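You operate a simulated robot arm through the tools that you are given. There is no shell and no other tool.

Carry out the task below with a simulated robot arm. There is one attempt and no reset: what you move stays moved.

TASK
Pump oil onto the white pad once, oil both steel rails, then push the blue slider along them.
Fine: set the pad on the black mat under the spout to pump; put it back; the slider goes to the rail end by the steel plate; leave the oil can in its holder. A coat counts when it lies all over at full strength: go over it till it gets no stronger.

It is judged by the outcome, as a careful person would: the job done as asked, and still so three seconds after it is handed in. It fails if anything else is knocked over, pushed out of place, dropped, spilled or broken.

THE ROBOT
A 7-joint arm with a fingered hand, fixed in place. Base frame: the origin is on the floor under the middle of its stand, x ahead of it, y to its left, z up. Readings come in mm, degrees, newtons and seconds.
It reaches about 1085 mm from its shoulder. Its first joint turns from -166.0 to 166.0 degrees. Payload 3.7 kg.
The TCP is the grasp point between the finger pads, 25 mm short of the fingertips. In the tool frame z runs along the fingers and y along their closing line. The gripper opens to 88 mm; its body begins 29 mm behind the TCP. The gripper is a hand of 5 fingers: y runs from the thumb to the fingers, the wrist lies at [-13, -106, -174] in the tool frame, and closing takes about 1.5 s.
Orientation is that of the tool frame in the base frame, as a unit quaternion [w, x, y, z]. With the fingers straight down and the wrist toward the robot, the tool's x, y and z point along [0, 1, 0], [1, 0, 0] and [0, 0, -1] of the base frame.

THE INTERFACE
- The arm moves only by the tool apply_moves. Its argument "deltas" is a list of rows, each an object of numbers (a shift or turn left out is 0, a gripper value left out holds the last): "tx", "ty", "tz": the shift along the base's x, y, z in mm; "wx", "wy", "wz": the turn, a rotation vector about the base's x, y, z in degrees. In form: [{"tx": .., "ty": .., "tz": .., "wx": .., "wy": .., "wz": ..}, ...]. A call has 1 to 20 rows; each row is the pose to reach, as a shift and turn from the pose commanded when the call began. "grip" is the opening, from 0 (shut) to 1 (fully open), set as the call begins (left out, the last holds). Each row takes 0.2 s and may step no farther than 50 mm and 8.6 degrees from the row before; otherwise, or with a gripper value out of range, the whole call is refused. A pose out of reach is approached as far as the arm can. The call stops where the force on the tool passes 40 N (or 10 N more than at its start, if that is more) or the arm is blocked; 0.2 s more then pass. The fingers move at their own pace (about 108 mm/s each) and stop on an object; they squeeze with about 26 N. The grip force told is the motor's: it shows also when the fingers shut on nothing. Time passes only in rows, and 0.2 s behind the last, so rows that repeat a pose let the fingers close. It gives the time, the measured TCP pose, the force on the tool (base axes), the opening and the grip force at its end, in the units of the frame above (readings bear some noise), with the torque about the TCP (base axes, N m) and any sound that the robot's microphone picked up.
- Cameras (640 x 400 px; columns grow to the right, rows downward): "scene" is fixed at [409.2, 504.1, 1575.8]; the picture's right is [0.04, -1.00, 0.00], its down [-0.95, -0.04, -0.31] and it looks along [0.31, 0.01, -0.95] (base axes); focal length 314 px, centre (320, 200). "wrist" rides on the gripper at [59, -79, -105] in the tool frame; the picture's right is [-0.73, 0.32, -0.61], its down [-0.62, -0.68, 0.38] and it looks along [-0.29, 0.66, 0.70] (tool axes); focal length 234 px, centre (320, 200). There is no depth. A picture from a camera that has moved, and an enlarged one, comes with that camera's place and axes in the base frame and with its lens. The place of the scene camera against the robot may be out by one fixed shift of up to 12 mm in any direction.
- capture(camera): a new picture of that camera. The clock stands still meanwhile.
- hand_shape(shape): the hand has 5 fingers and takes this shape, open, in about a second: jaw (thumb against the fingers, like two jaws); tri (thumb and two fingers); tip (a fingertip pinch); poke (one finger out to press); point (the index stretched); flat (the hand flat); cup (the hand cupped); fist (a fist). The gripper value then closes the fingers along that shape, each until it touches; the sizes above hold for jaw. It gives what a move gives, with no picture.
- inspect(camera, box): a new picture of the part [left, top, right, bottom] of that camera's present view, enlarged. The clock stands still meanwhile.
- close_job(): hands the job in; it is judged then, once.

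Places have to be worked out from the pictures, the camera data and where the tool is seen. Open the gripper and draw the arm clear of the work before you hand the job in, unless the task says otherwise.

The tools are called after "Call:" as name(argument=value, ...) on one line, values as JSON. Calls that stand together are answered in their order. apply_moves: Moves the arm, as the interface text tells. Its arguments: {"type":"object","properties":{"deltas":{"type":"array","items":{"type":"object","properties":{"tx":{"type":"number"},"ty":{"type":"number"},"tz":{"type":"number"},"wx":{"type":"number"},"wy":{"type":"number"},"wz":{"type":"number"}}}},"grip":{"type":"number"}},"required":["deltas"]} The other tools are called the same way: hand_shape (shape) gives the hand a shape; capture (camera) takes a picture; inspect (camera, box) takes an enlarged picture of a part of a camera's view; close_job () hands the job in.

At the start:

```text
clock: 0.0
position: [540.8, 293.0, 1166.8]
ee_rot: [0.001, 0.707, 0.707, 0.0]
wrist_force: [0.6, -0.6, 0.2]
wrist_torque: [0.01, 0.02, 0.05]
grip_width: 87.5
gripper_force: 0.1
shape: jaw
```

scene: 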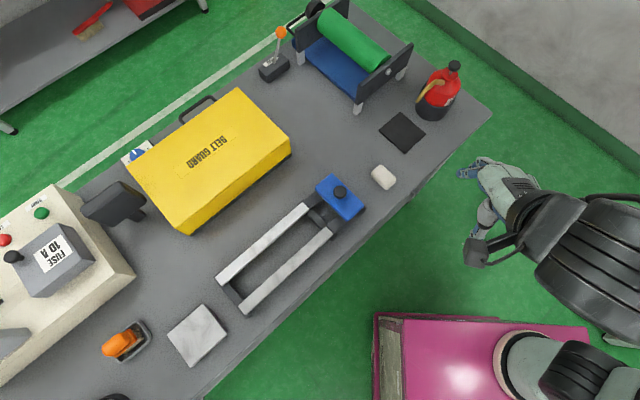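
wrist: 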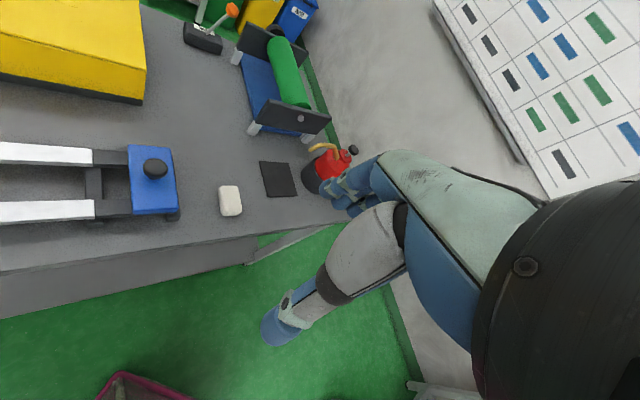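

I start by looking closer at the work area: the oil can, the mat, the pad, the rails and the slider.

Call:
inspect(camera="scene", box=[340, 40, 500, 220])

Call:
inspect(camera="scene", box=[150, 160, 390, 380])

Call:
inspect(camera="wrist", box=[200, 90, 400, 240])

Call:
inspect(camera="wrist", box=[0, 110, 250, 260])

```text
2.22 times, centred on (420, 130) of scene
camera zoom: at [409.2, 504.1, 1575.8], right [0.04, -1.0, 0.0], down [-0.95, -0.04, -0.31], along [0.31, 0.01, -0.95], focal length 697 px, centre (98, 356)
```

zoom: 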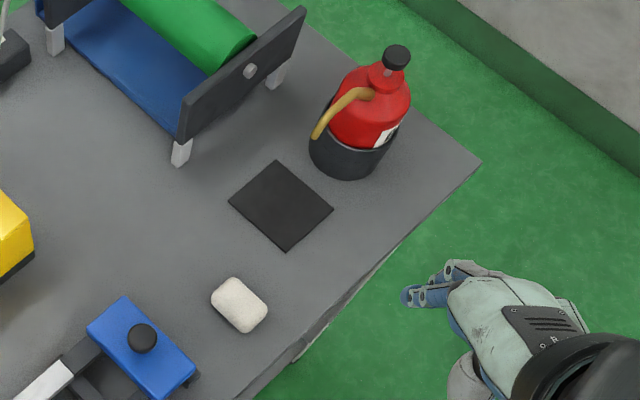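

```text
1.82 times, centred on (270, 270) of scene
camera zoom: at [409.2, 504.1, 1575.8], right [0.04, -1.0, 0.0], down [-0.95, -0.04, -0.31], along [0.31, 0.01, -0.95], focal length 571 px, centre (411, 73)
```

zoom: 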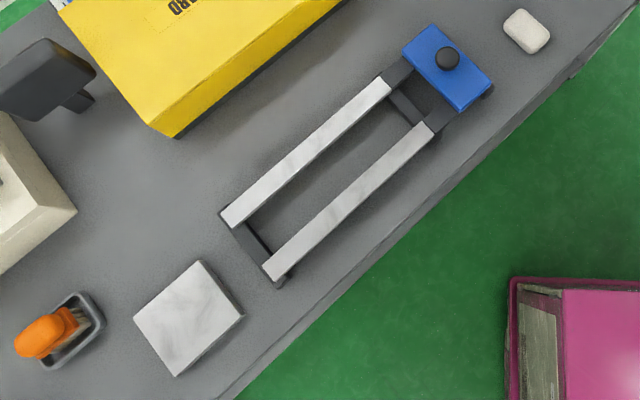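

```text
2.67 times, centred on (300, 165) of wrist
camera zoom: at [460.2, 354.1, 1270.6], right [0.32, -0.73, 0.61], down [-0.68, -0.62, -0.38], along [0.66, -0.29, -0.7], focal length 624 px, centre (373, 293)
```

zoom: 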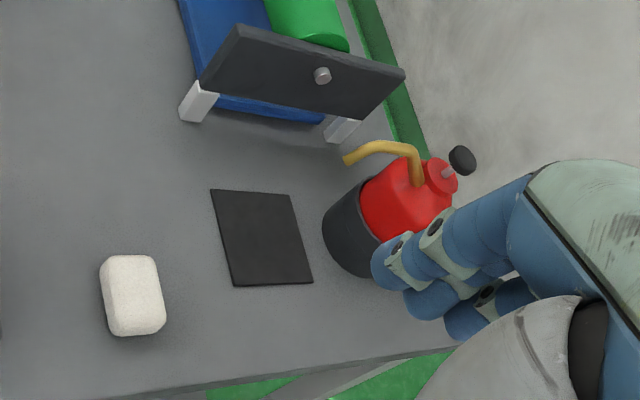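

```text
2.56 times, centred on (125, 185) of wrist
camera zoom: at [460.2, 354.1, 1270.6], right [0.32, -0.73, 0.61], down [-0.68, -0.62, -0.38], along [0.66, -0.29, -0.7], focal length 600 px, centre (819, 238)
```

zoom: 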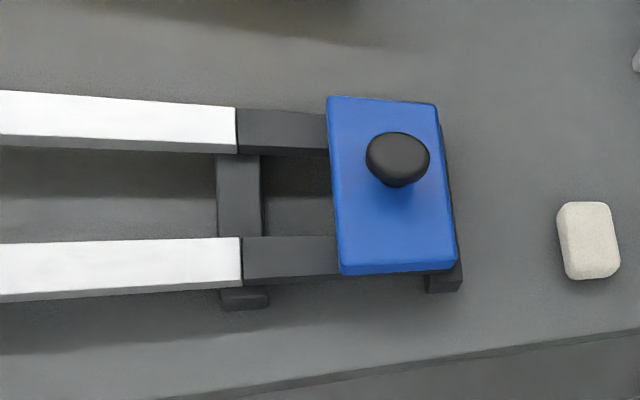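

The mat is at about (879, 286) on the table at z≈785, with the spout tip right above its middle at about z 943. The pump knob is near (976, 195, 946) and the pad near (736, 346). I'll move above the pad with the hand yawed 45° to match the table, and look from there.

Call:
apply_moves(deltas=[{"tx": 20, "ty": 6, "tz": -20, "wz": 7.5}, {"tx": 45, "ty": 14, "tz": -45, "wz": 15}, {"tx": 70, "ty": 22, "tz": -75, "wz": 22.5}, {"tx": 95, "ty": 30, "tz": -105, "wz": 30}, {"tx": 120, "ty": 36, "tz": -130, "wz": 37.5}, {"tx": 140, "ty": 40, "tz": -150, "wz": 45}], grip=1)

```text
clock: 1.4
position: [681.5, 335.7, 1017.0]
ee_rot: [0.001, 0.383, 0.924, 0.0]
wrist_force: [-0.7, 0.1, 0.8]
wrist_torque: [0.01, -0.02, 0.02]
grip_width: 87.7
gripper_force: 0.0
shape: jaw
```

Call:
capture(camera="wrist")

Call:
capture(camera="scene")

```text
taken
camera wrist: at [583.0, 322.6, 1121.2], right [0.74, -0.29, 0.61], down [-0.04, -0.92, -0.39], along [0.67, 0.26, -0.7], focal length 234 px, centre (320, 200)
```

wrist: 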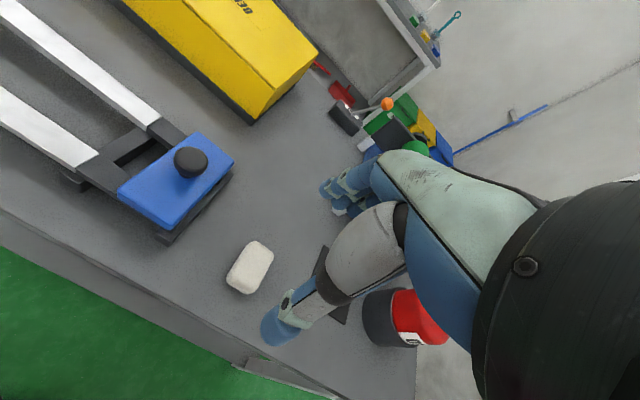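

```text
taken
```

scene: 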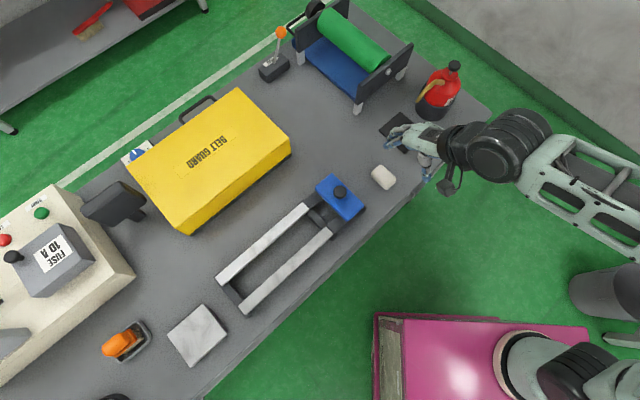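

Call:
inspect(camera="wrist", box=[180, 200, 340, 300])

Call:
inspect(camera="wrist", box=[0, 0, 260, 250])

Call:
inspect(camera="scene", box=[360, 50, 480, 210])

```text
4.00 times, centred on (260, 250) of wrist
camera zoom: at [583.0, 322.6, 1121.2], right [0.74, -0.29, 0.61], down [-0.04, -0.92, -0.39], along [0.67, 0.26, -0.7], focal length 937 px, centre (560, 0)
```

zoom: 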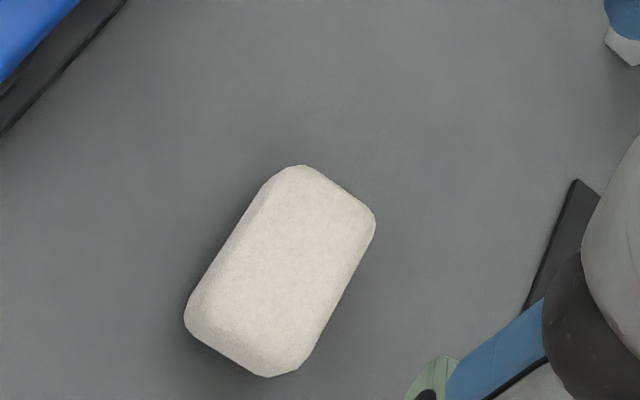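

```text
1.60 times, centred on (130, 125) of wrist
camera zoom: at [583.0, 322.6, 1121.2], right [0.74, -0.29, 0.61], down [-0.04, -0.92, -0.39], along [0.67, 0.26, -0.7], focal length 375 px, centre (624, 320)
```

zoom: 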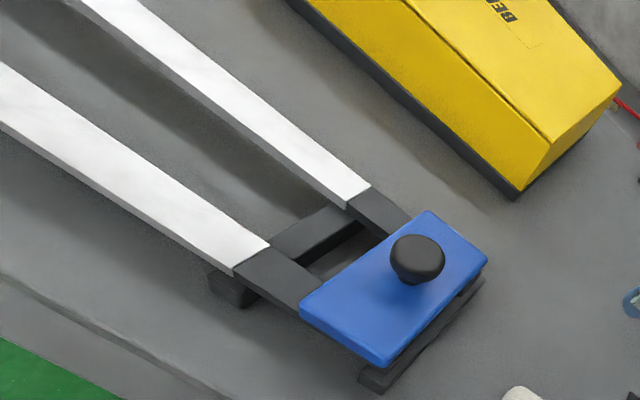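

```text
2.50 times, centred on (420, 130) of scene
camera zoom: at [409.2, 504.1, 1575.8], right [0.04, -1.0, 0.0], down [-0.95, -0.04, -0.31], along [0.31, 0.01, -0.95], focal length 785 px, centre (70, 375)
```

zoom: 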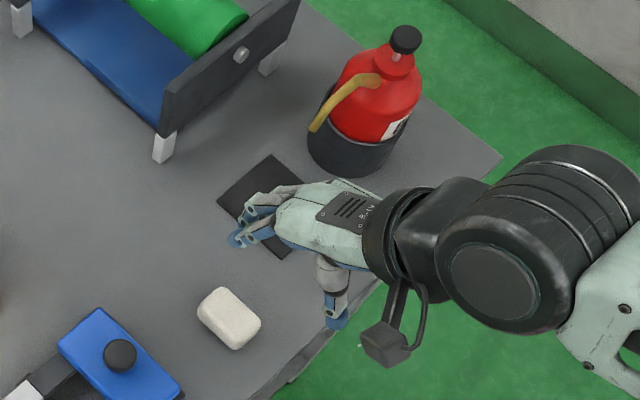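

The pad looks to be near (727, 349), with its long side pointing away from the table edge, which matches the hand's yaw. I'll descend to a bit above it and recheck.

Call:
apply_moves(deltas=[{"tx": 15, "ty": 5, "tz": -40}, {"tx": 30, "ty": 11, "tz": -80}, {"tx": 46, "ty": 16, "tz": -117}, {"tx": 46, "ty": 16, "tz": -117}])

Call:
capture(camera="wrist")

Call:
inspect(camera="wrist", box=[180, 180, 380, 350])

Call:
inspect(camera="scene", box=[340, 100, 460, 220])

```text
clock: 2.4
position: [726.8, 350.4, 897.7]
ee_rot: [0.0, 0.382, 0.924, 0.0]
wrist_force: [-0.1, -0.2, 0.6]
wrist_torque: [0.01, -0.04, -0.01]
grip_width: 87.7
gripper_force: 0.0
shape: jaw
```

```text
taken
camera wrist: at [628.1, 336.8, 1001.5], right [0.74, -0.29, 0.61], down [-0.04, -0.92, -0.38], along [0.67, 0.26, -0.7], focal length 234 px, centre (320, 200)
```

wrist: 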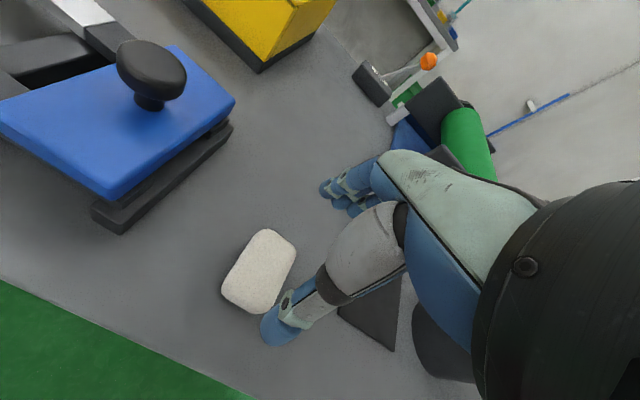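

```text
2.35 times, centred on (280, 265) of wrist
camera zoom: at [628.1, 336.8, 1001.5], right [0.74, -0.29, 0.61], down [-0.04, -0.92, -0.38], along [0.67, 0.26, -0.7], focal length 551 px, centre (414, 47)
```

zoom: 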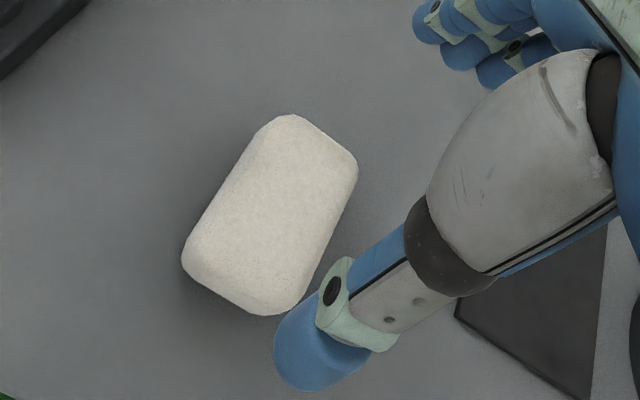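

```text
3.33 times, centred on (400, 160) of scene
camera zoom: at [409.2, 504.1, 1575.8], right [0.04, -1.0, 0.0], down [-0.95, -0.04, -0.31], along [0.31, 0.01, -0.95], focal length 1046 px, centre (53, 333)
```

zoom: 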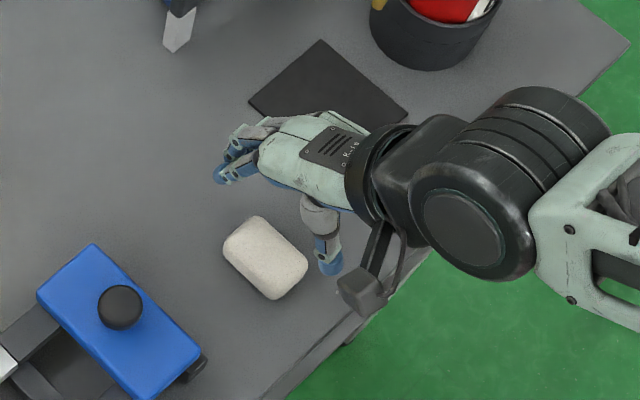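

The view puts the pad centre at about (728, 350), nearly straight under the TCP, and the pad is about 60 × 38 mm. I'll lower to z≈850 and check the clearances on both sides of it.

Call:
apply_moves(deltas=[{"tx": 1, "ty": 0, "tz": -25}, {"tx": 1, "ty": 0, "tz": -50}, {"tx": 1, "ty": 0, "tz": -50}])

Call:
inspect(camera="wrist", box=[180, 150, 420, 370])

Call:
inspect(camera="scene", box=[340, 100, 460, 220])

```text
clock: 3.2
position: [726.7, 351.9, 847.1]
ee_rot: [0.0, 0.383, 0.924, 0.0]
wrist_force: [0.0, -0.2, 0.4]
wrist_torque: [0.04, 0.01, -0.03]
grip_width: 87.6
gripper_force: 0.1
shape: jaw
```

```text
1.82 times, centred on (300, 260) of wrist
camera zoom: at [628.7, 338.7, 951.8], right [0.74, -0.29, 0.61], down [-0.04, -0.92, -0.38], along [0.67, 0.26, -0.7], focal length 426 px, centre (356, 91)
```

zoom: 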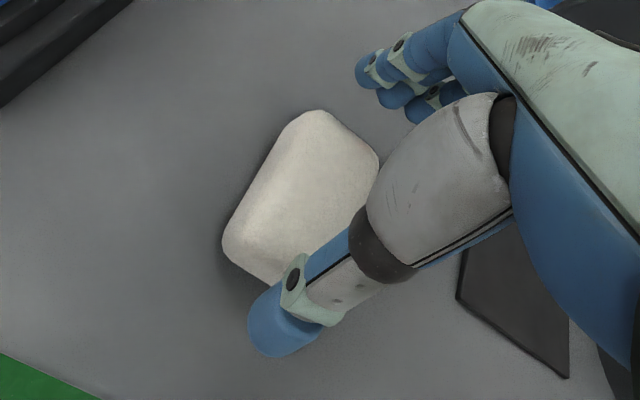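

```text
3.33 times, centred on (400, 160) of scene
camera zoom: at [409.2, 504.1, 1575.8], right [0.04, -1.0, 0.0], down [-0.95, -0.04, -0.31], along [0.31, 0.01, -0.95], focal length 1046 px, centre (53, 333)
```

zoom: 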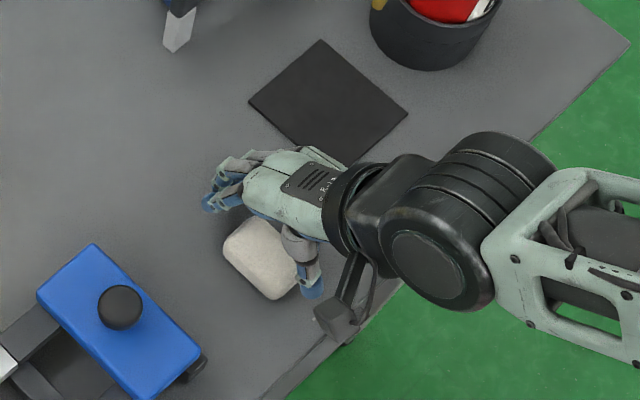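

The pad sits between the thumb and the fingers with room on both sides. I'll go down to z≈817 so the fingertips stay a few mm off the table, then check.

Call:
apply_moves(deltas=[{"tx": 1, "ty": 0, "tz": -15}, {"tx": 1, "ty": 0, "tz": -30}, {"tx": 1, "ty": 0, "tz": -30}])

Call:
inspect(camera="wrist", box=[180, 150, 420, 370])

Call:
inspect(camera="scene", box=[340, 100, 460, 220])

```text
clock: 4.2
position: [729.3, 351.4, 824.2]
ee_rot: [0.002, 0.383, 0.924, 0.006]
wrist_force: [-3.1, -1.9, 19.8]
wrist_torque: [0.46, -0.69, -0.01]
grip_width: 85.6
gripper_force: 0.0
shape: jaw
stopped in row 3: the force on the tool passed its limit at 41 N (the readings are from after the stop); the commanded pose is now the measured one
```

```text
1.82 times, centred on (300, 260) of wrist
camera zoom: at [630.7, 338.1, 926.4], right [0.74, -0.29, 0.61], down [-0.04, -0.92, -0.39], along [0.68, 0.27, -0.69], focal length 426 px, centre (356, 91)
```

zoom: 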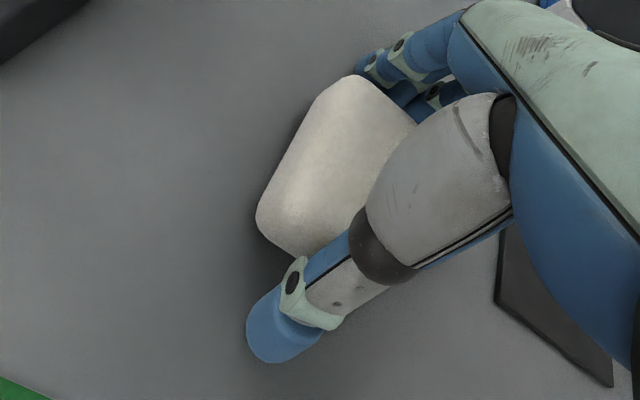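

```text
3.33 times, centred on (400, 160) of scene
camera zoom: at [409.2, 504.1, 1575.8], right [0.04, -1.0, 0.0], down [-0.95, -0.04, -0.31], along [0.31, 0.01, -0.95], focal length 1046 px, centre (53, 333)
```

zoom: 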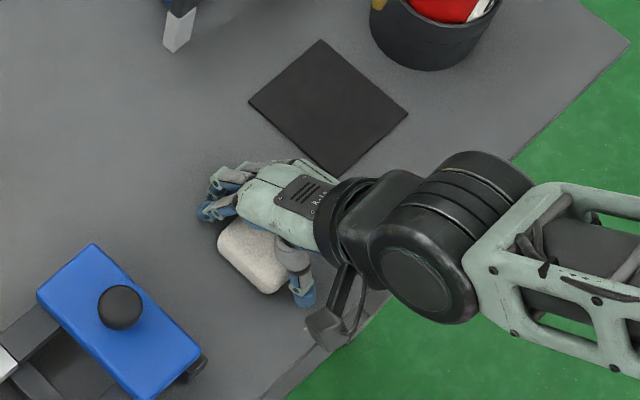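

The descent stopped on a contact near z≈823, on the finger side about 40 mm along the closing line. I'll look more closely to see whether it is the table or the pad.

Call:
inspect(camera="wrist", box=[270, 150, 390, 230])

Call:
inspect(camera="scene", box=[365, 130, 425, 195])

```text
5.00 times, centred on (330, 190) of wrist
camera zoom: at [630.7, 338.1, 926.4], right [0.74, -0.29, 0.61], down [-0.04, -0.92, -0.39], along [0.68, 0.27, -0.69], focal length 1171 px, centre (270, 250)
```

zoom: 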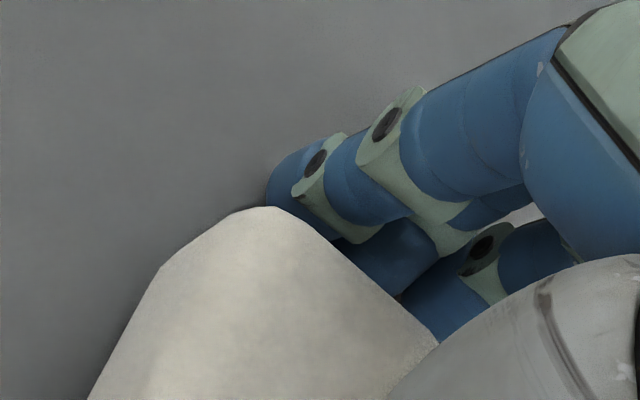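

```text
6.15 times, centred on (395, 162) of scene
camera zoom: at [409.2, 504.1, 1575.8], right [0.04, -1.0, 0.0], down [-0.95, -0.04, -0.31], along [0.31, 0.01, -0.95], focal length 1931 px, centre (-142, 431)
```

zoom: 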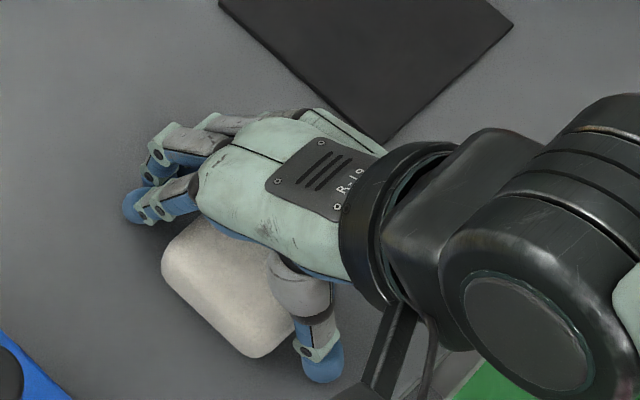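

The fingertips have met the table on the far side of the pad, so they reach lower than I assumed. I'll raise 5 mm and close on the pad.

Call:
apply_moves(deltas=[{"tz": 5}, {"tz": 6}])

Call:
apply_moves(deltas=[{}, {}, {}, {}, {}, {}, {}, {}], grip=0)

Call:
capture(camera="wrist")

Call:
inspect(camera="scene", box=[340, 100, 460, 220])

```text
clock: 4.8
position: [729.6, 350.8, 826.1]
ee_rot: [0.001, 0.383, 0.924, 0.003]
wrist_force: [0.3, -0.8, 0.0]
wrist_torque: [0.0, 0.0, 0.0]
grip_width: 87.8
gripper_force: 0.1
shape: jaw
```

```text
clock: 6.6
position: [728.9, 349.4, 826.0]
ee_rot: [0.001, 0.382, 0.924, 0.003]
wrist_force: [0.3, 0.1, 0.6]
wrist_torque: [0.03, -0.01, -0.04]
grip_width: 56.8
gripper_force: 25.8
shape: jaw
```

```text
taken
camera wrist: at [630.7, 337.2, 929.9], right [0.74, -0.29, 0.61], down [-0.04, -0.92, -0.39], along [0.67, 0.26, -0.69], focal length 234 px, centre (320, 200)
```

wrist: 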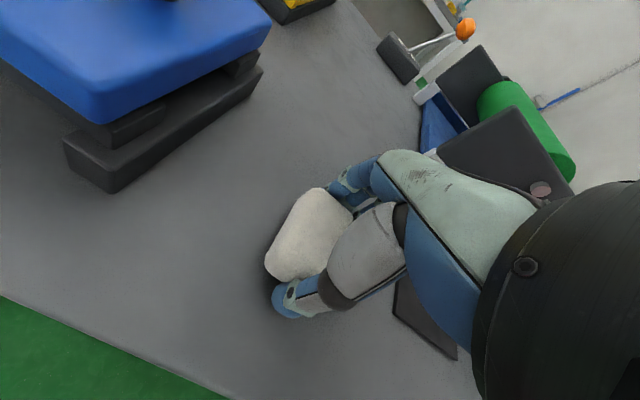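

```text
3.33 times, centred on (400, 160) of scene
camera zoom: at [409.2, 504.1, 1575.8], right [0.04, -1.0, 0.0], down [-0.95, -0.04, -0.31], along [0.31, 0.01, -0.95], focal length 1046 px, centre (53, 333)
```

zoom: 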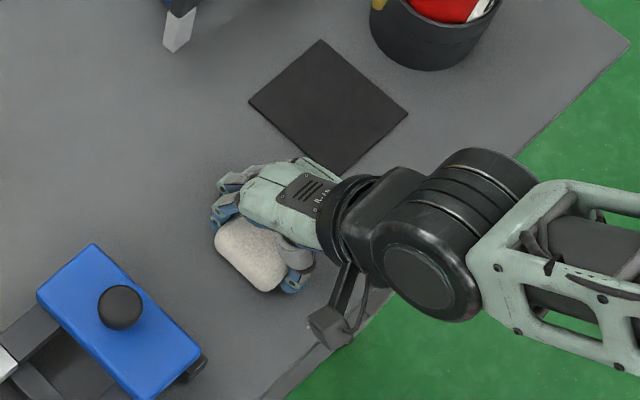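

The pad is held with a 56.8 mm opening and full grip force, and on the table the TCP reads z≈826. I'll lift it and check that it stays held.

Call:
apply_moves(deltas=[{"tz": 10}, {"tz": 30}, {"tz": 60}, {"tz": 60}])

Call:
capture(camera="wrist")

Call:
inspect(camera="scene", box=[340, 100, 460, 220])

```text
clock: 7.6
position: [730.5, 349.9, 886.3]
ee_rot: [0.0, 0.383, 0.924, 0.003]
wrist_force: [-0.5, 0.3, -0.5]
wrist_torque: [-0.03, 0.02, 0.01]
grip_width: 56.9
gripper_force: 26.2
shape: jaw
```

```text
taken
camera wrist: at [631.3, 336.2, 990.2], right [0.74, -0.29, 0.61], down [-0.04, -0.92, -0.39], along [0.67, 0.26, -0.69], focal length 234 px, centre (320, 200)
```

wrist: 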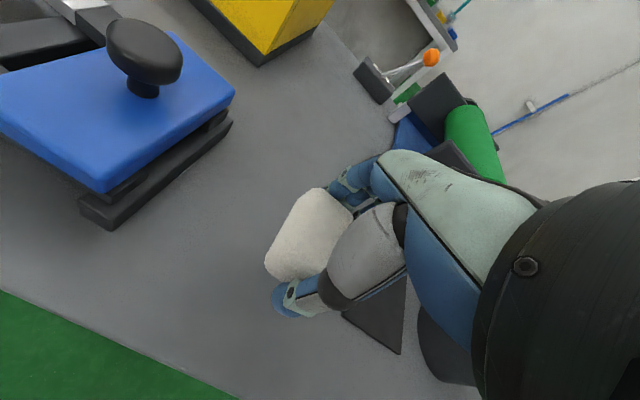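

```text
3.33 times, centred on (400, 160) of scene
camera zoom: at [409.2, 504.1, 1575.8], right [0.04, -1.0, 0.0], down [-0.95, -0.04, -0.31], along [0.31, 0.01, -0.95], focal length 1046 px, centre (53, 333)
```

zoom: 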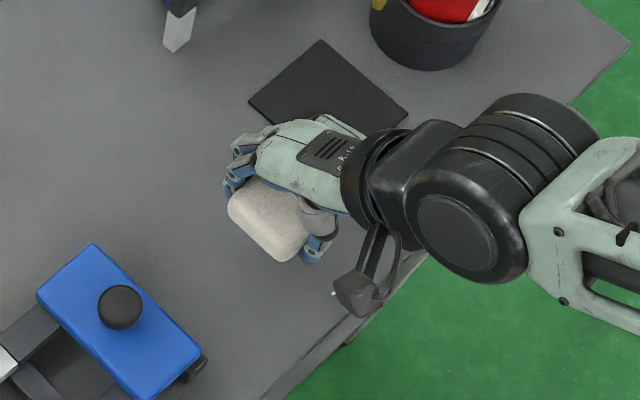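

The pad is firmly held. Next I go to a staging point 100 mm short of the mat along the rail direction, since the hand has to slide in low under the spout, and measure the spout and mat from there.

Call:
apply_moves(deltas=[{"tx": 33, "ty": -2, "tz": 0}, {"tx": 66, "ty": -4, "tz": 0}, {"tx": 66, "ty": -4, "tz": 0}])

Call:
capture(camera="wrist")

Call:
inspect(camera="scene", box=[370, 50, 470, 170])

```text
clock: 8.4
position: [798.0, 347.7, 887.5]
ee_rot: [0.001, 0.383, 0.924, 0.003]
wrist_force: [-1.3, 0.0, 0.2]
wrist_torque: [0.02, -0.01, -0.02]
grip_width: 56.4
gripper_force: 25.8
shape: jaw
```

```text
taken
camera wrist: at [699.0, 333.8, 990.1], right [0.74, -0.29, 0.61], down [-0.04, -0.92, -0.39], along [0.67, 0.26, -0.69], focal length 234 px, centre (320, 200)
```

wrist: 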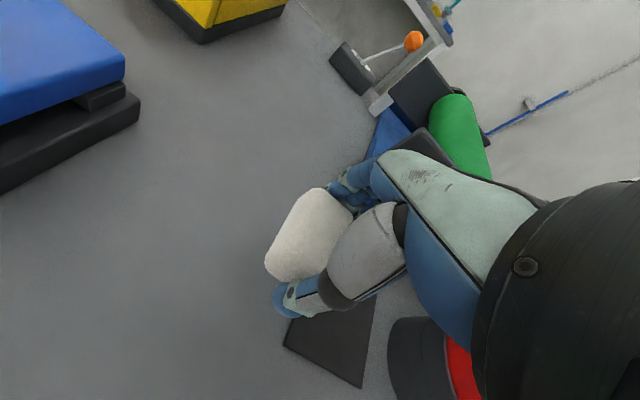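

```text
3.33 times, centred on (420, 110) of scene
camera zoom: at [409.2, 504.1, 1575.8], right [0.04, -1.0, 0.0], down [-0.95, -0.04, -0.31], along [0.31, 0.01, -0.95], focal length 1046 px, centre (-13, 500)
```

zoom: 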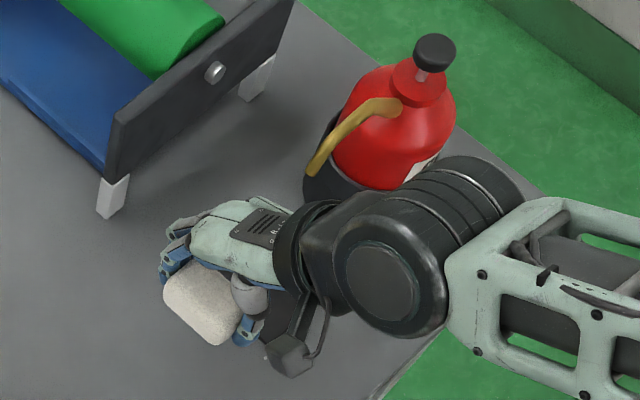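

The contact height and the mat's size in the wrist view suggest the table is nearer z≈799, which means the scene camera is shifted. I'll raise the pad and look at the can, spout and mat from the other side for a clean wrist-camera triangulation.

Call:
apply_moves(deltas=[{"tz": 40}, {"tz": 80}, {"tz": 120}, {"tz": 160}, {"tz": 205}, {"tx": 20, "ty": -41, "tz": 205, "wz": 7.5}, {"tx": 40, "ty": -82, "tz": 205, "wz": 15}, {"tx": 61, "ty": -123, "tz": 205, "wz": 22.5}, {"tx": 82, "ty": -164, "tz": 205, "wz": 30}, {"tx": 102, "ty": -205, "tz": 205, "wz": 37.5}, {"tx": 123, "ty": -246, "tz": 205, "wz": 45}, {"tx": 123, "ty": -246, "tz": 205, "wz": 45}])

Call:
capture(camera="wrist")

Call:
capture(camera="scene")

```text
clock: 11.0
position: [921.4, 101.7, 1091.4]
ee_rot: [0.0, -0.001, 1.0, 0.003]
wrist_force: [-0.6, -0.3, -0.9]
wrist_torque: [0.0, 0.02, 0.0]
grip_width: 56.7
gripper_force: 26.0
shape: jaw
```

```text
taken
camera wrist: at [862.2, 24.0, 1195.8], right [0.73, 0.32, 0.61], down [0.62, -0.68, -0.39], along [0.29, 0.66, -0.69], focal length 234 px, centre (320, 200)
```

wrist: 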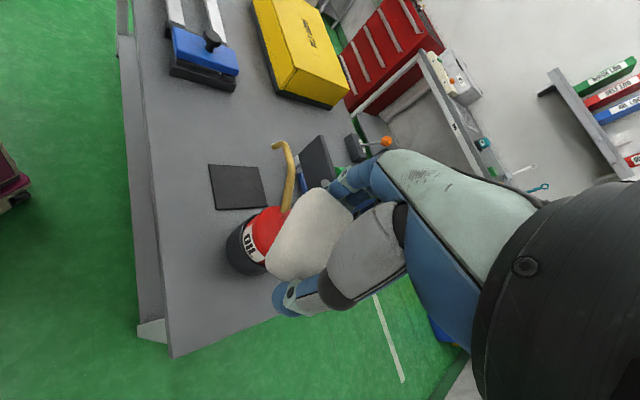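

```text
taken
```

scene: 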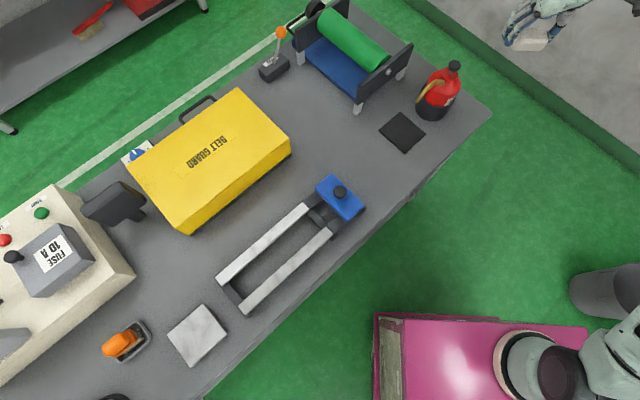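

Call:
inspect(camera="wrist", box=[190, 120, 350, 290])

Call:
inspect(camera="scene", box=[360, 50, 480, 170])

Call:
inspect(camera="scene", box=[210, 150, 390, 310])

```text
2.35 times, centred on (270, 205) of wrist
camera zoom: at [862.2, 24.0, 1195.8], right [0.73, 0.32, 0.61], down [0.62, -0.68, -0.39], along [0.29, 0.66, -0.69], focal length 551 px, centre (438, 188)
```

zoom: 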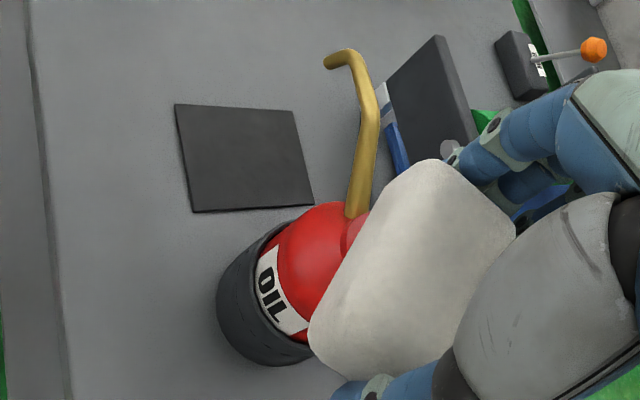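

```text
3.33 times, centred on (420, 110) of scene
camera zoom: at [409.2, 504.1, 1575.8], right [0.04, -1.0, 0.0], down [-0.95, -0.04, -0.31], along [0.31, 0.01, -0.95], focal length 1046 px, centre (-13, 500)
```

zoom: 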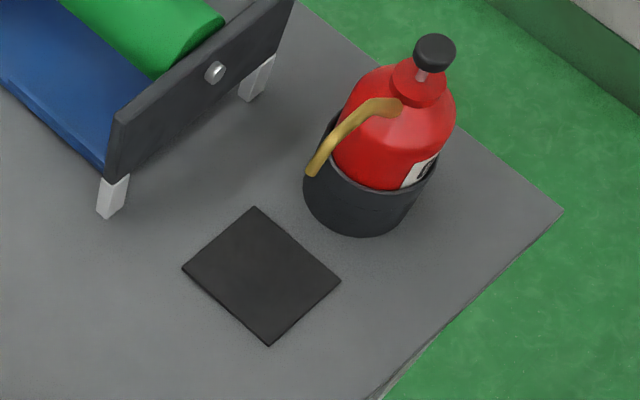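

```text
2.50 times, centred on (300, 230) of scene
camera zoom: at [409.2, 504.1, 1575.8], right [0.04, -1.0, 0.0], down [-0.95, -0.04, -0.31], along [0.31, 0.01, -0.95], focal length 785 px, centre (370, 125)
```

zoom: 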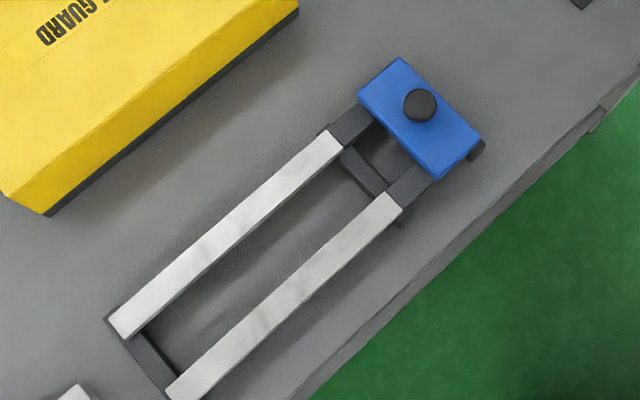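

The two wrist views agree well. The mat centre is (863.4, 287.3, 802.4), so the table is at ≈799.5, and the spout tip is (864.5, 288.4, 943), directly above it. The pad centre sits about 3.5 mm toward the slider side of the TCP. I'll go back to the staging point and down low, then slide in.

Call:
apply_moves(deltas=[{"tx": -21, "ty": 42, "wz": -7.5}, {"tx": -42, "ty": 85, "wz": -15}, {"tx": -63, "ty": 127, "wz": -22.5}, {"tx": -84, "ty": 170, "wz": -30}, {"tx": -105, "ty": 212, "wz": -37.5}, {"tx": -125, "ty": 254, "wz": -45}, {"tx": -125, "ty": 254, "tz": -45, "wz": -45}, {"tx": -125, "ty": 254, "tz": -90, "wz": -45}, {"tx": -125, "ty": 254, "tz": -135, "wz": -45}, {"tx": -125, "ty": 254, "tz": -180, "wz": -45}, {"tx": -125, "ty": 254, "tz": -220, "wz": -45}, {"tx": -125, "ty": 254, "tz": -250, "wz": -45}, {"tx": -125, "ty": 254, "tz": -250, "wz": -45}])

Call:
inspect(camera="scene", box=[360, 50, 480, 170])

Call:
capture(camera="wrist")

```text
clock: 13.8
position: [796.1, 352.6, 840.7]
ee_rot: [0.002, 0.383, 0.924, 0.003]
wrist_force: [0.5, 0.3, -0.1]
wrist_torque: [-0.03, 0.02, -0.04]
grip_width: 56.2
gripper_force: 26.2
shape: jaw
```

```text
3.33 times, centred on (420, 110) of scene
camera zoom: at [409.2, 504.1, 1575.8], right [0.04, -1.0, 0.0], down [-0.95, -0.04, -0.31], along [0.31, 0.01, -0.95], focal length 1046 px, centre (-13, 500)
```

zoom: 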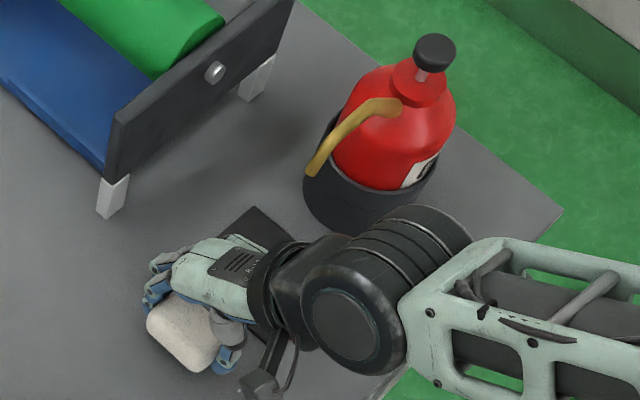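

```text
taken
camera wrist: at [697.5, 339.6, 944.3], right [0.74, -0.29, 0.61], down [-0.04, -0.92, -0.39], along [0.67, 0.26, -0.69], focal length 234 px, centre (320, 200)
```

wrist: 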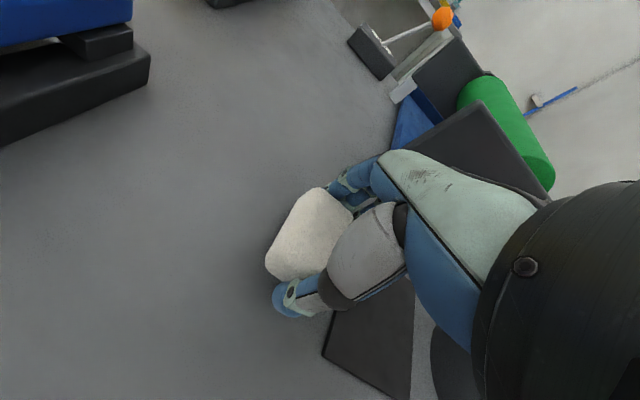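

At staging the pad is still held and is about 15 mm above the table. I'll slide in along the rail direction in two halves, watching the spout clearance.

Call:
apply_moves(deltas=[{"tx": 17, "ty": -17, "tz": -1}, {"tx": 34, "ty": -34, "tz": -2}, {"tx": 45, "ty": -45, "tz": -3}, {"tx": 45, "ty": -45, "tz": -3}])

Call:
inspect(camera="scene", box=[360, 50, 480, 170])

Call:
capture(camera="wrist")

```text
clock: 14.8
position: [840.5, 309.2, 839.4]
ee_rot: [0.001, 0.382, 0.924, 0.003]
wrist_force: [-0.1, 0.0, -0.6]
wrist_torque: [0.01, -0.01, -0.01]
grip_width: 56.3
gripper_force: 26.2
shape: jaw
```

```text
3.33 times, centred on (420, 110) of scene
camera zoom: at [409.2, 504.1, 1575.8], right [0.04, -1.0, 0.0], down [-0.95, -0.04, -0.31], along [0.31, 0.01, -0.95], focal length 1046 px, centre (-13, 500)
```

zoom: 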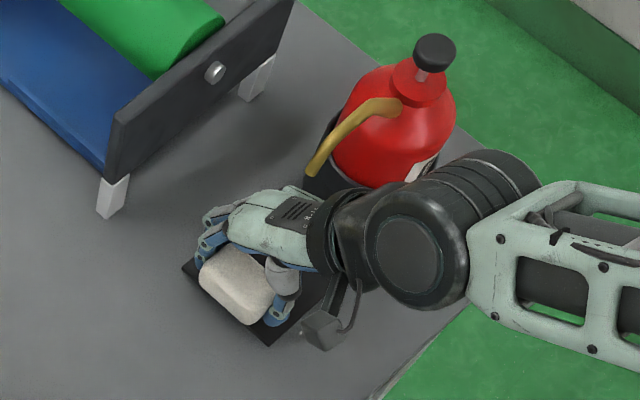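

```text
taken
camera wrist: at [741.6, 296.5, 943.9], right [0.74, -0.29, 0.61], down [-0.04, -0.92, -0.39], along [0.67, 0.26, -0.69], focal length 234 px, centre (320, 200)
```

wrist: 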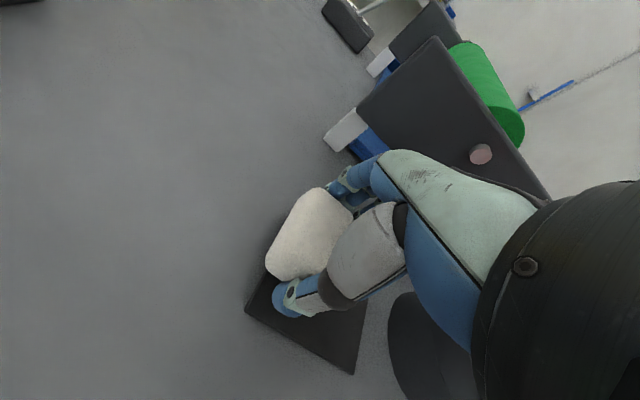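

There's good clearance so far, so I continue the last ~35 mm to bring the pad under the spout.

Call:
apply_moves(deltas=[{"tx": 8, "ty": -8}, {"tx": 16, "ty": -17}, {"tx": 24, "ty": -25}, {"tx": 24, "ty": -25}])

Call:
inspect(camera="scene", box=[360, 50, 480, 170])

Call:
capture(camera="wrist")

```text
clock: 15.8
position: [863.3, 284.6, 839.8]
ee_rot: [0.001, 0.382, 0.924, 0.003]
wrist_force: [1.0, 0.3, -0.9]
wrist_torque: [0.0, 0.0, 0.01]
grip_width: 56.3
gripper_force: 25.9
shape: jaw
```

```text
3.33 times, centred on (420, 110) of scene
camera zoom: at [409.2, 504.1, 1575.8], right [0.04, -1.0, 0.0], down [-0.95, -0.04, -0.31], along [0.31, 0.01, -0.95], focal length 1046 px, centre (-13, 500)
```

zoom: 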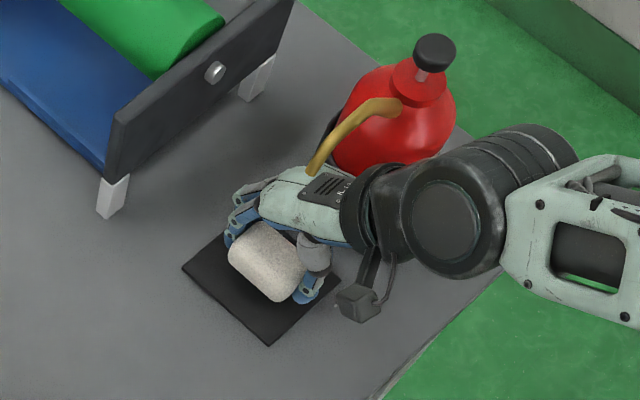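

```text
taken
camera wrist: at [763.7, 271.6, 943.1], right [0.74, -0.29, 0.61], down [-0.04, -0.92, -0.39], along [0.67, 0.26, -0.69], focal length 234 px, centre (320, 200)
```

wrist: 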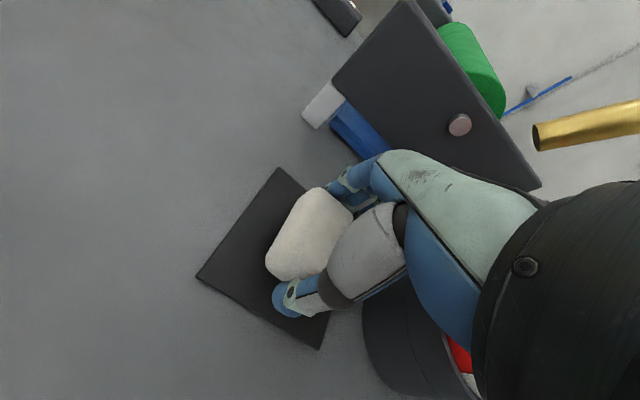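

The spout tip shows up in the wrist view just where I predicted, and the pad is over the mat centre. I'll lower it onto the mat.

Call:
apply_moves(deltas=[{"tz": -4}, {"tz": -8}, {"tz": -10}, {"tz": -10}])

```text
clock: 16.8
position: [862.6, 285.0, 829.0]
ee_rot: [0.002, 0.383, 0.924, 0.003]
wrist_force: [0.1, -0.7, 7.3]
wrist_torque: [-0.19, 0.18, 0.0]
grip_width: 56.5
gripper_force: 26.3
shape: jaw
```

Contact at 7 N with z=829, so the pad is on the mat. I'll ease up slightly and open the hand.

Call:
apply_moves(deltas=[{"tz": 2}, {"tz": 2}])

Call:
apply_moves(deltas=[{}, {}, {}, {}, {}], grip=1)

Call:
capture(camera="wrist")

Call:
inspect(camera="scene", box=[360, 50, 480, 170])

```text
clock: 17.4
position: [861.0, 284.2, 830.1]
ee_rot: [0.002, 0.383, 0.924, 0.003]
wrist_force: [0.3, 0.2, 0.0]
wrist_torque: [0.01, -0.03, 0.03]
grip_width: 56.4
gripper_force: 26.0
shape: jaw
```

```text
clock: 18.6
position: [861.7, 285.1, 831.0]
ee_rot: [0.002, 0.383, 0.924, 0.003]
wrist_force: [0.0, 0.5, -0.2]
wrist_torque: [0.01, 0.0, -0.01]
grip_width: 87.5
gripper_force: 0.1
shape: jaw
```

```text
taken
camera wrist: at [763.1, 272.1, 934.3], right [0.74, -0.29, 0.61], down [-0.04, -0.92, -0.39], along [0.67, 0.26, -0.69], focal length 234 px, centre (320, 200)
```

wrist: 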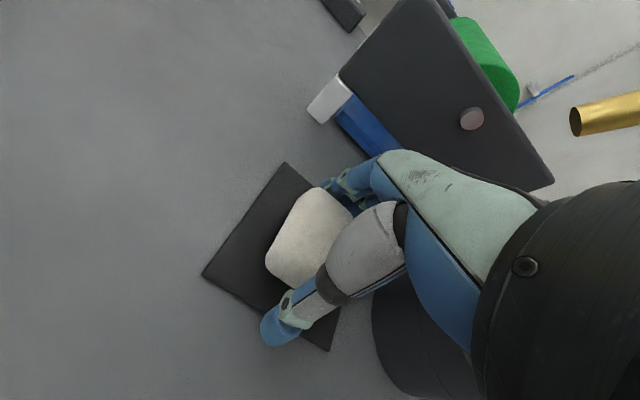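

```text
3.33 times, centred on (420, 110) of scene
camera zoom: at [409.2, 504.1, 1575.8], right [0.04, -1.0, 0.0], down [-0.95, -0.04, -0.31], along [0.31, 0.01, -0.95], focal length 1046 px, centre (-13, 500)
```

zoom: 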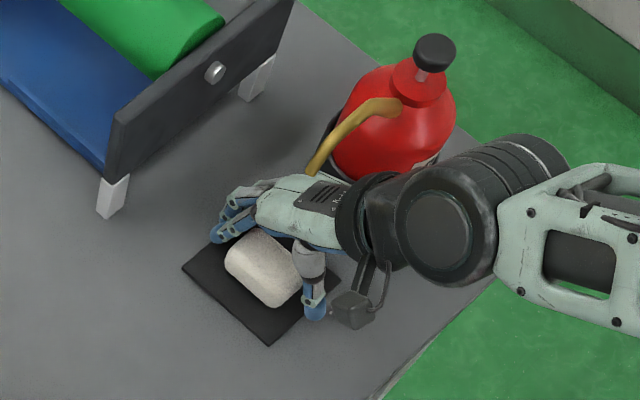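

The pad rests on the mat and is released. I'll withdraw straight back along the rail direction, with the fingers passing clear of the pad ends.

Call:
apply_moves(deltas=[{"tx": -14, "ty": 14, "tz": 1}, {"tx": -28, "ty": 28, "tz": 2}, {"tx": -42, "ty": 42, "tz": 4}, {"tx": -60, "ty": 60, "tz": 5}, {"tx": -80, "ty": 80, "tz": 10}, {"tx": -100, "ty": 100, "tz": 20}, {"tx": -100, "ty": 100, "tz": 20}])

Call:
capture(camera="wrist")

Call:
inspect(camera="scene", box=[360, 50, 480, 170])

```text
clock: 20.2
position: [764.3, 384.7, 852.1]
ee_rot: [0.002, 0.382, 0.924, 0.002]
wrist_force: [0.1, -0.1, 0.0]
wrist_torque: [0.0, 0.0, 0.02]
grip_width: 87.6
gripper_force: 0.0
shape: jaw
```

```text
taken
camera wrist: at [664.9, 370.9, 955.5], right [0.74, -0.29, 0.61], down [-0.04, -0.92, -0.39], along [0.67, 0.26, -0.69], focal length 234 px, centre (320, 200)
```

wrist: 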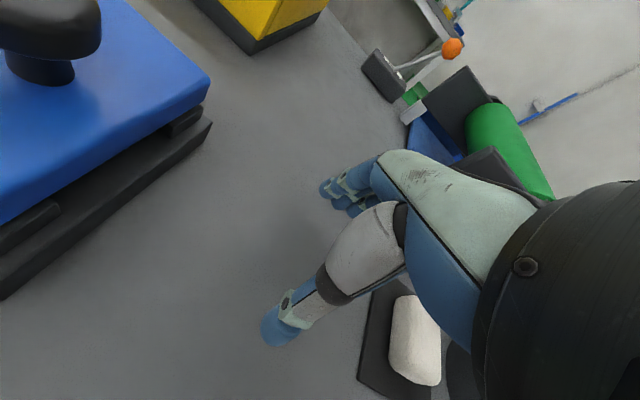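

```text
3.33 times, centred on (420, 110) of scene
camera zoom: at [409.2, 504.1, 1575.8], right [0.04, -1.0, 0.0], down [-0.95, -0.04, -0.31], along [0.31, 0.01, -0.95], focal length 1046 px, centre (-13, 500)
```

zoom: 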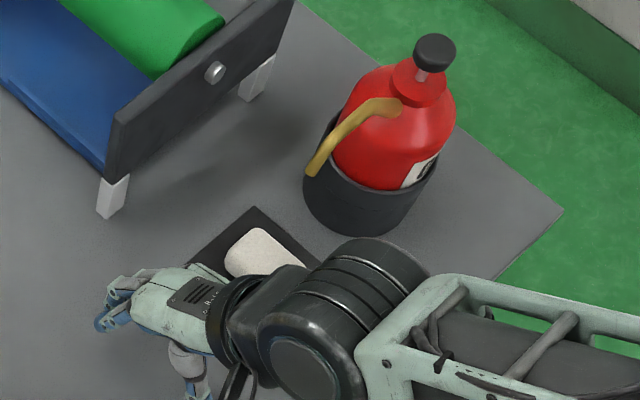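

The pad is on the mat and the hand is clear of it. I'll go back up to the survey view, now with an empty hand, to measure the pump knob and check the pad against the spout.

Call:
apply_moves(deltas=[{"tz": 48}, {"tz": 96}, {"tz": 144}, {"tz": 192}, {"tz": 240}, {"tx": 22, "ty": -41, "tz": 240, "wz": 6.43}, {"tx": 44, "ty": -82, "tz": 240, "wz": 12.86}, {"tx": 66, "ty": -123, "tz": 240, "wz": 19.29}, {"tx": 88, "ty": -164, "tz": 240, "wz": 25.7}, {"tx": 110, "ty": -205, "tz": 240, "wz": 32.1}, {"tx": 132, "ty": -246, "tz": 240, "wz": 38.6}, {"tx": 155, "ty": -287, "tz": 240, "wz": 45}, {"tx": 155, "ty": -287, "tz": 240, "wz": 45}])

Call:
capture(camera="wrist")

Call:
inspect(camera="wrist", box=[190, 120, 350, 290])

Call:
inspect(camera="scene", box=[360, 50, 480, 170])

```text
clock: 23.0
position: [920.3, 94.9, 1094.0]
ee_rot: [0.0, -0.001, 1.0, 0.004]
wrist_force: [0.6, -0.4, 0.2]
wrist_torque: [-0.02, 0.02, 0.02]
grip_width: 87.7
gripper_force: 0.0
shape: jaw
```

```text
taken
camera wrist: at [860.4, 16.2, 1198.5], right [0.72, 0.32, 0.61], down [0.62, -0.68, -0.39], along [0.29, 0.66, -0.69], focal length 234 px, centre (320, 200)
```

wrist: 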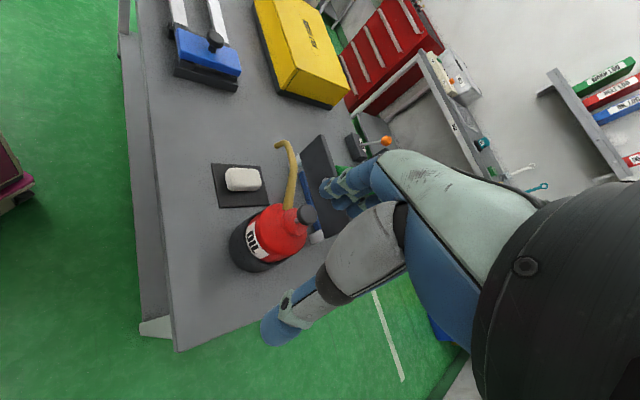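

```text
2.35 times, centred on (270, 205) of wrist
camera zoom: at [860.4, 16.2, 1198.5], right [0.72, 0.32, 0.61], down [0.62, -0.68, -0.39], along [0.29, 0.66, -0.69], focal length 551 px, centre (438, 188)
```

zoom: 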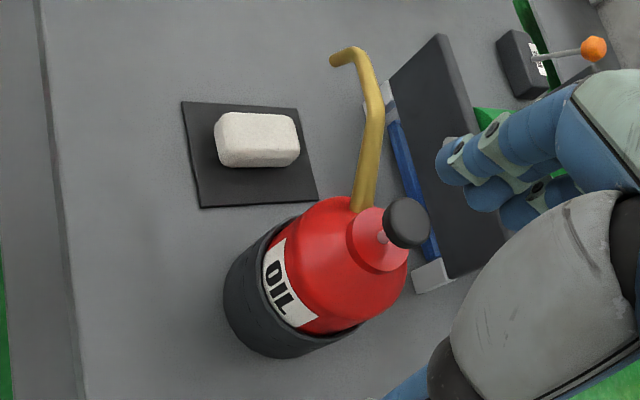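

```text
3.33 times, centred on (420, 110) of scene
camera zoom: at [409.2, 504.1, 1575.8], right [0.04, -1.0, 0.0], down [-0.95, -0.04, -0.31], along [0.31, 0.01, -0.95], focal length 1046 px, centre (-13, 500)
```

zoom: 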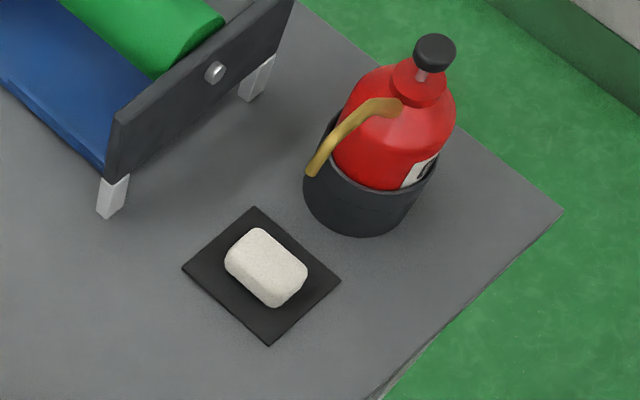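

The knob comes out at (949, 203, 966), and the pad sits on the mat at about (859, 292), under the spout tip. Before pressing I'll close the hand to see where the joined fingertips are.

Call:
apply_moves(deltas=[{}, {}, {}, {}, {}, {}, {}], grip=0)

Call:
capture(camera="wrist")

Call:
capture(camera="scene")

```text
clock: 24.6
position: [919.6, 95.1, 1094.2]
ee_rot: [0.0, -0.001, 1.0, 0.003]
wrist_force: [0.6, 0.3, 0.1]
wrist_torque: [0.01, -0.01, -0.03]
grip_width: 0.0
gripper_force: 25.2
shape: jaw
```

```text
taken
camera wrist: at [860.2, 17.0, 1198.4], right [0.73, 0.32, 0.61], down [0.62, -0.68, -0.39], along [0.29, 0.66, -0.69], focal length 234 px, centre (320, 200)
```

wrist: 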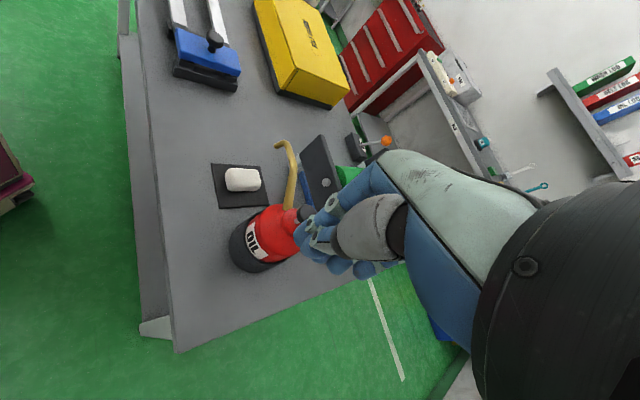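

```text
taken
```

scene: 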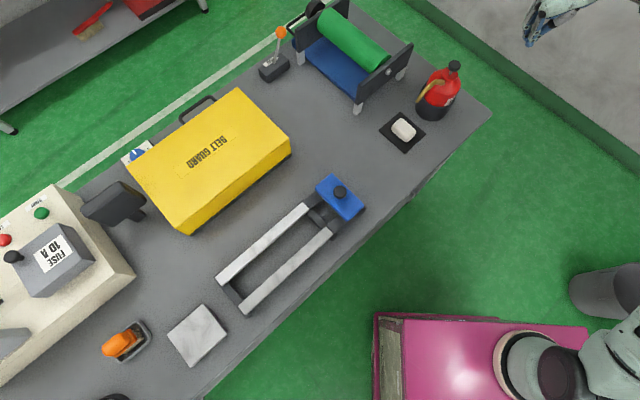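

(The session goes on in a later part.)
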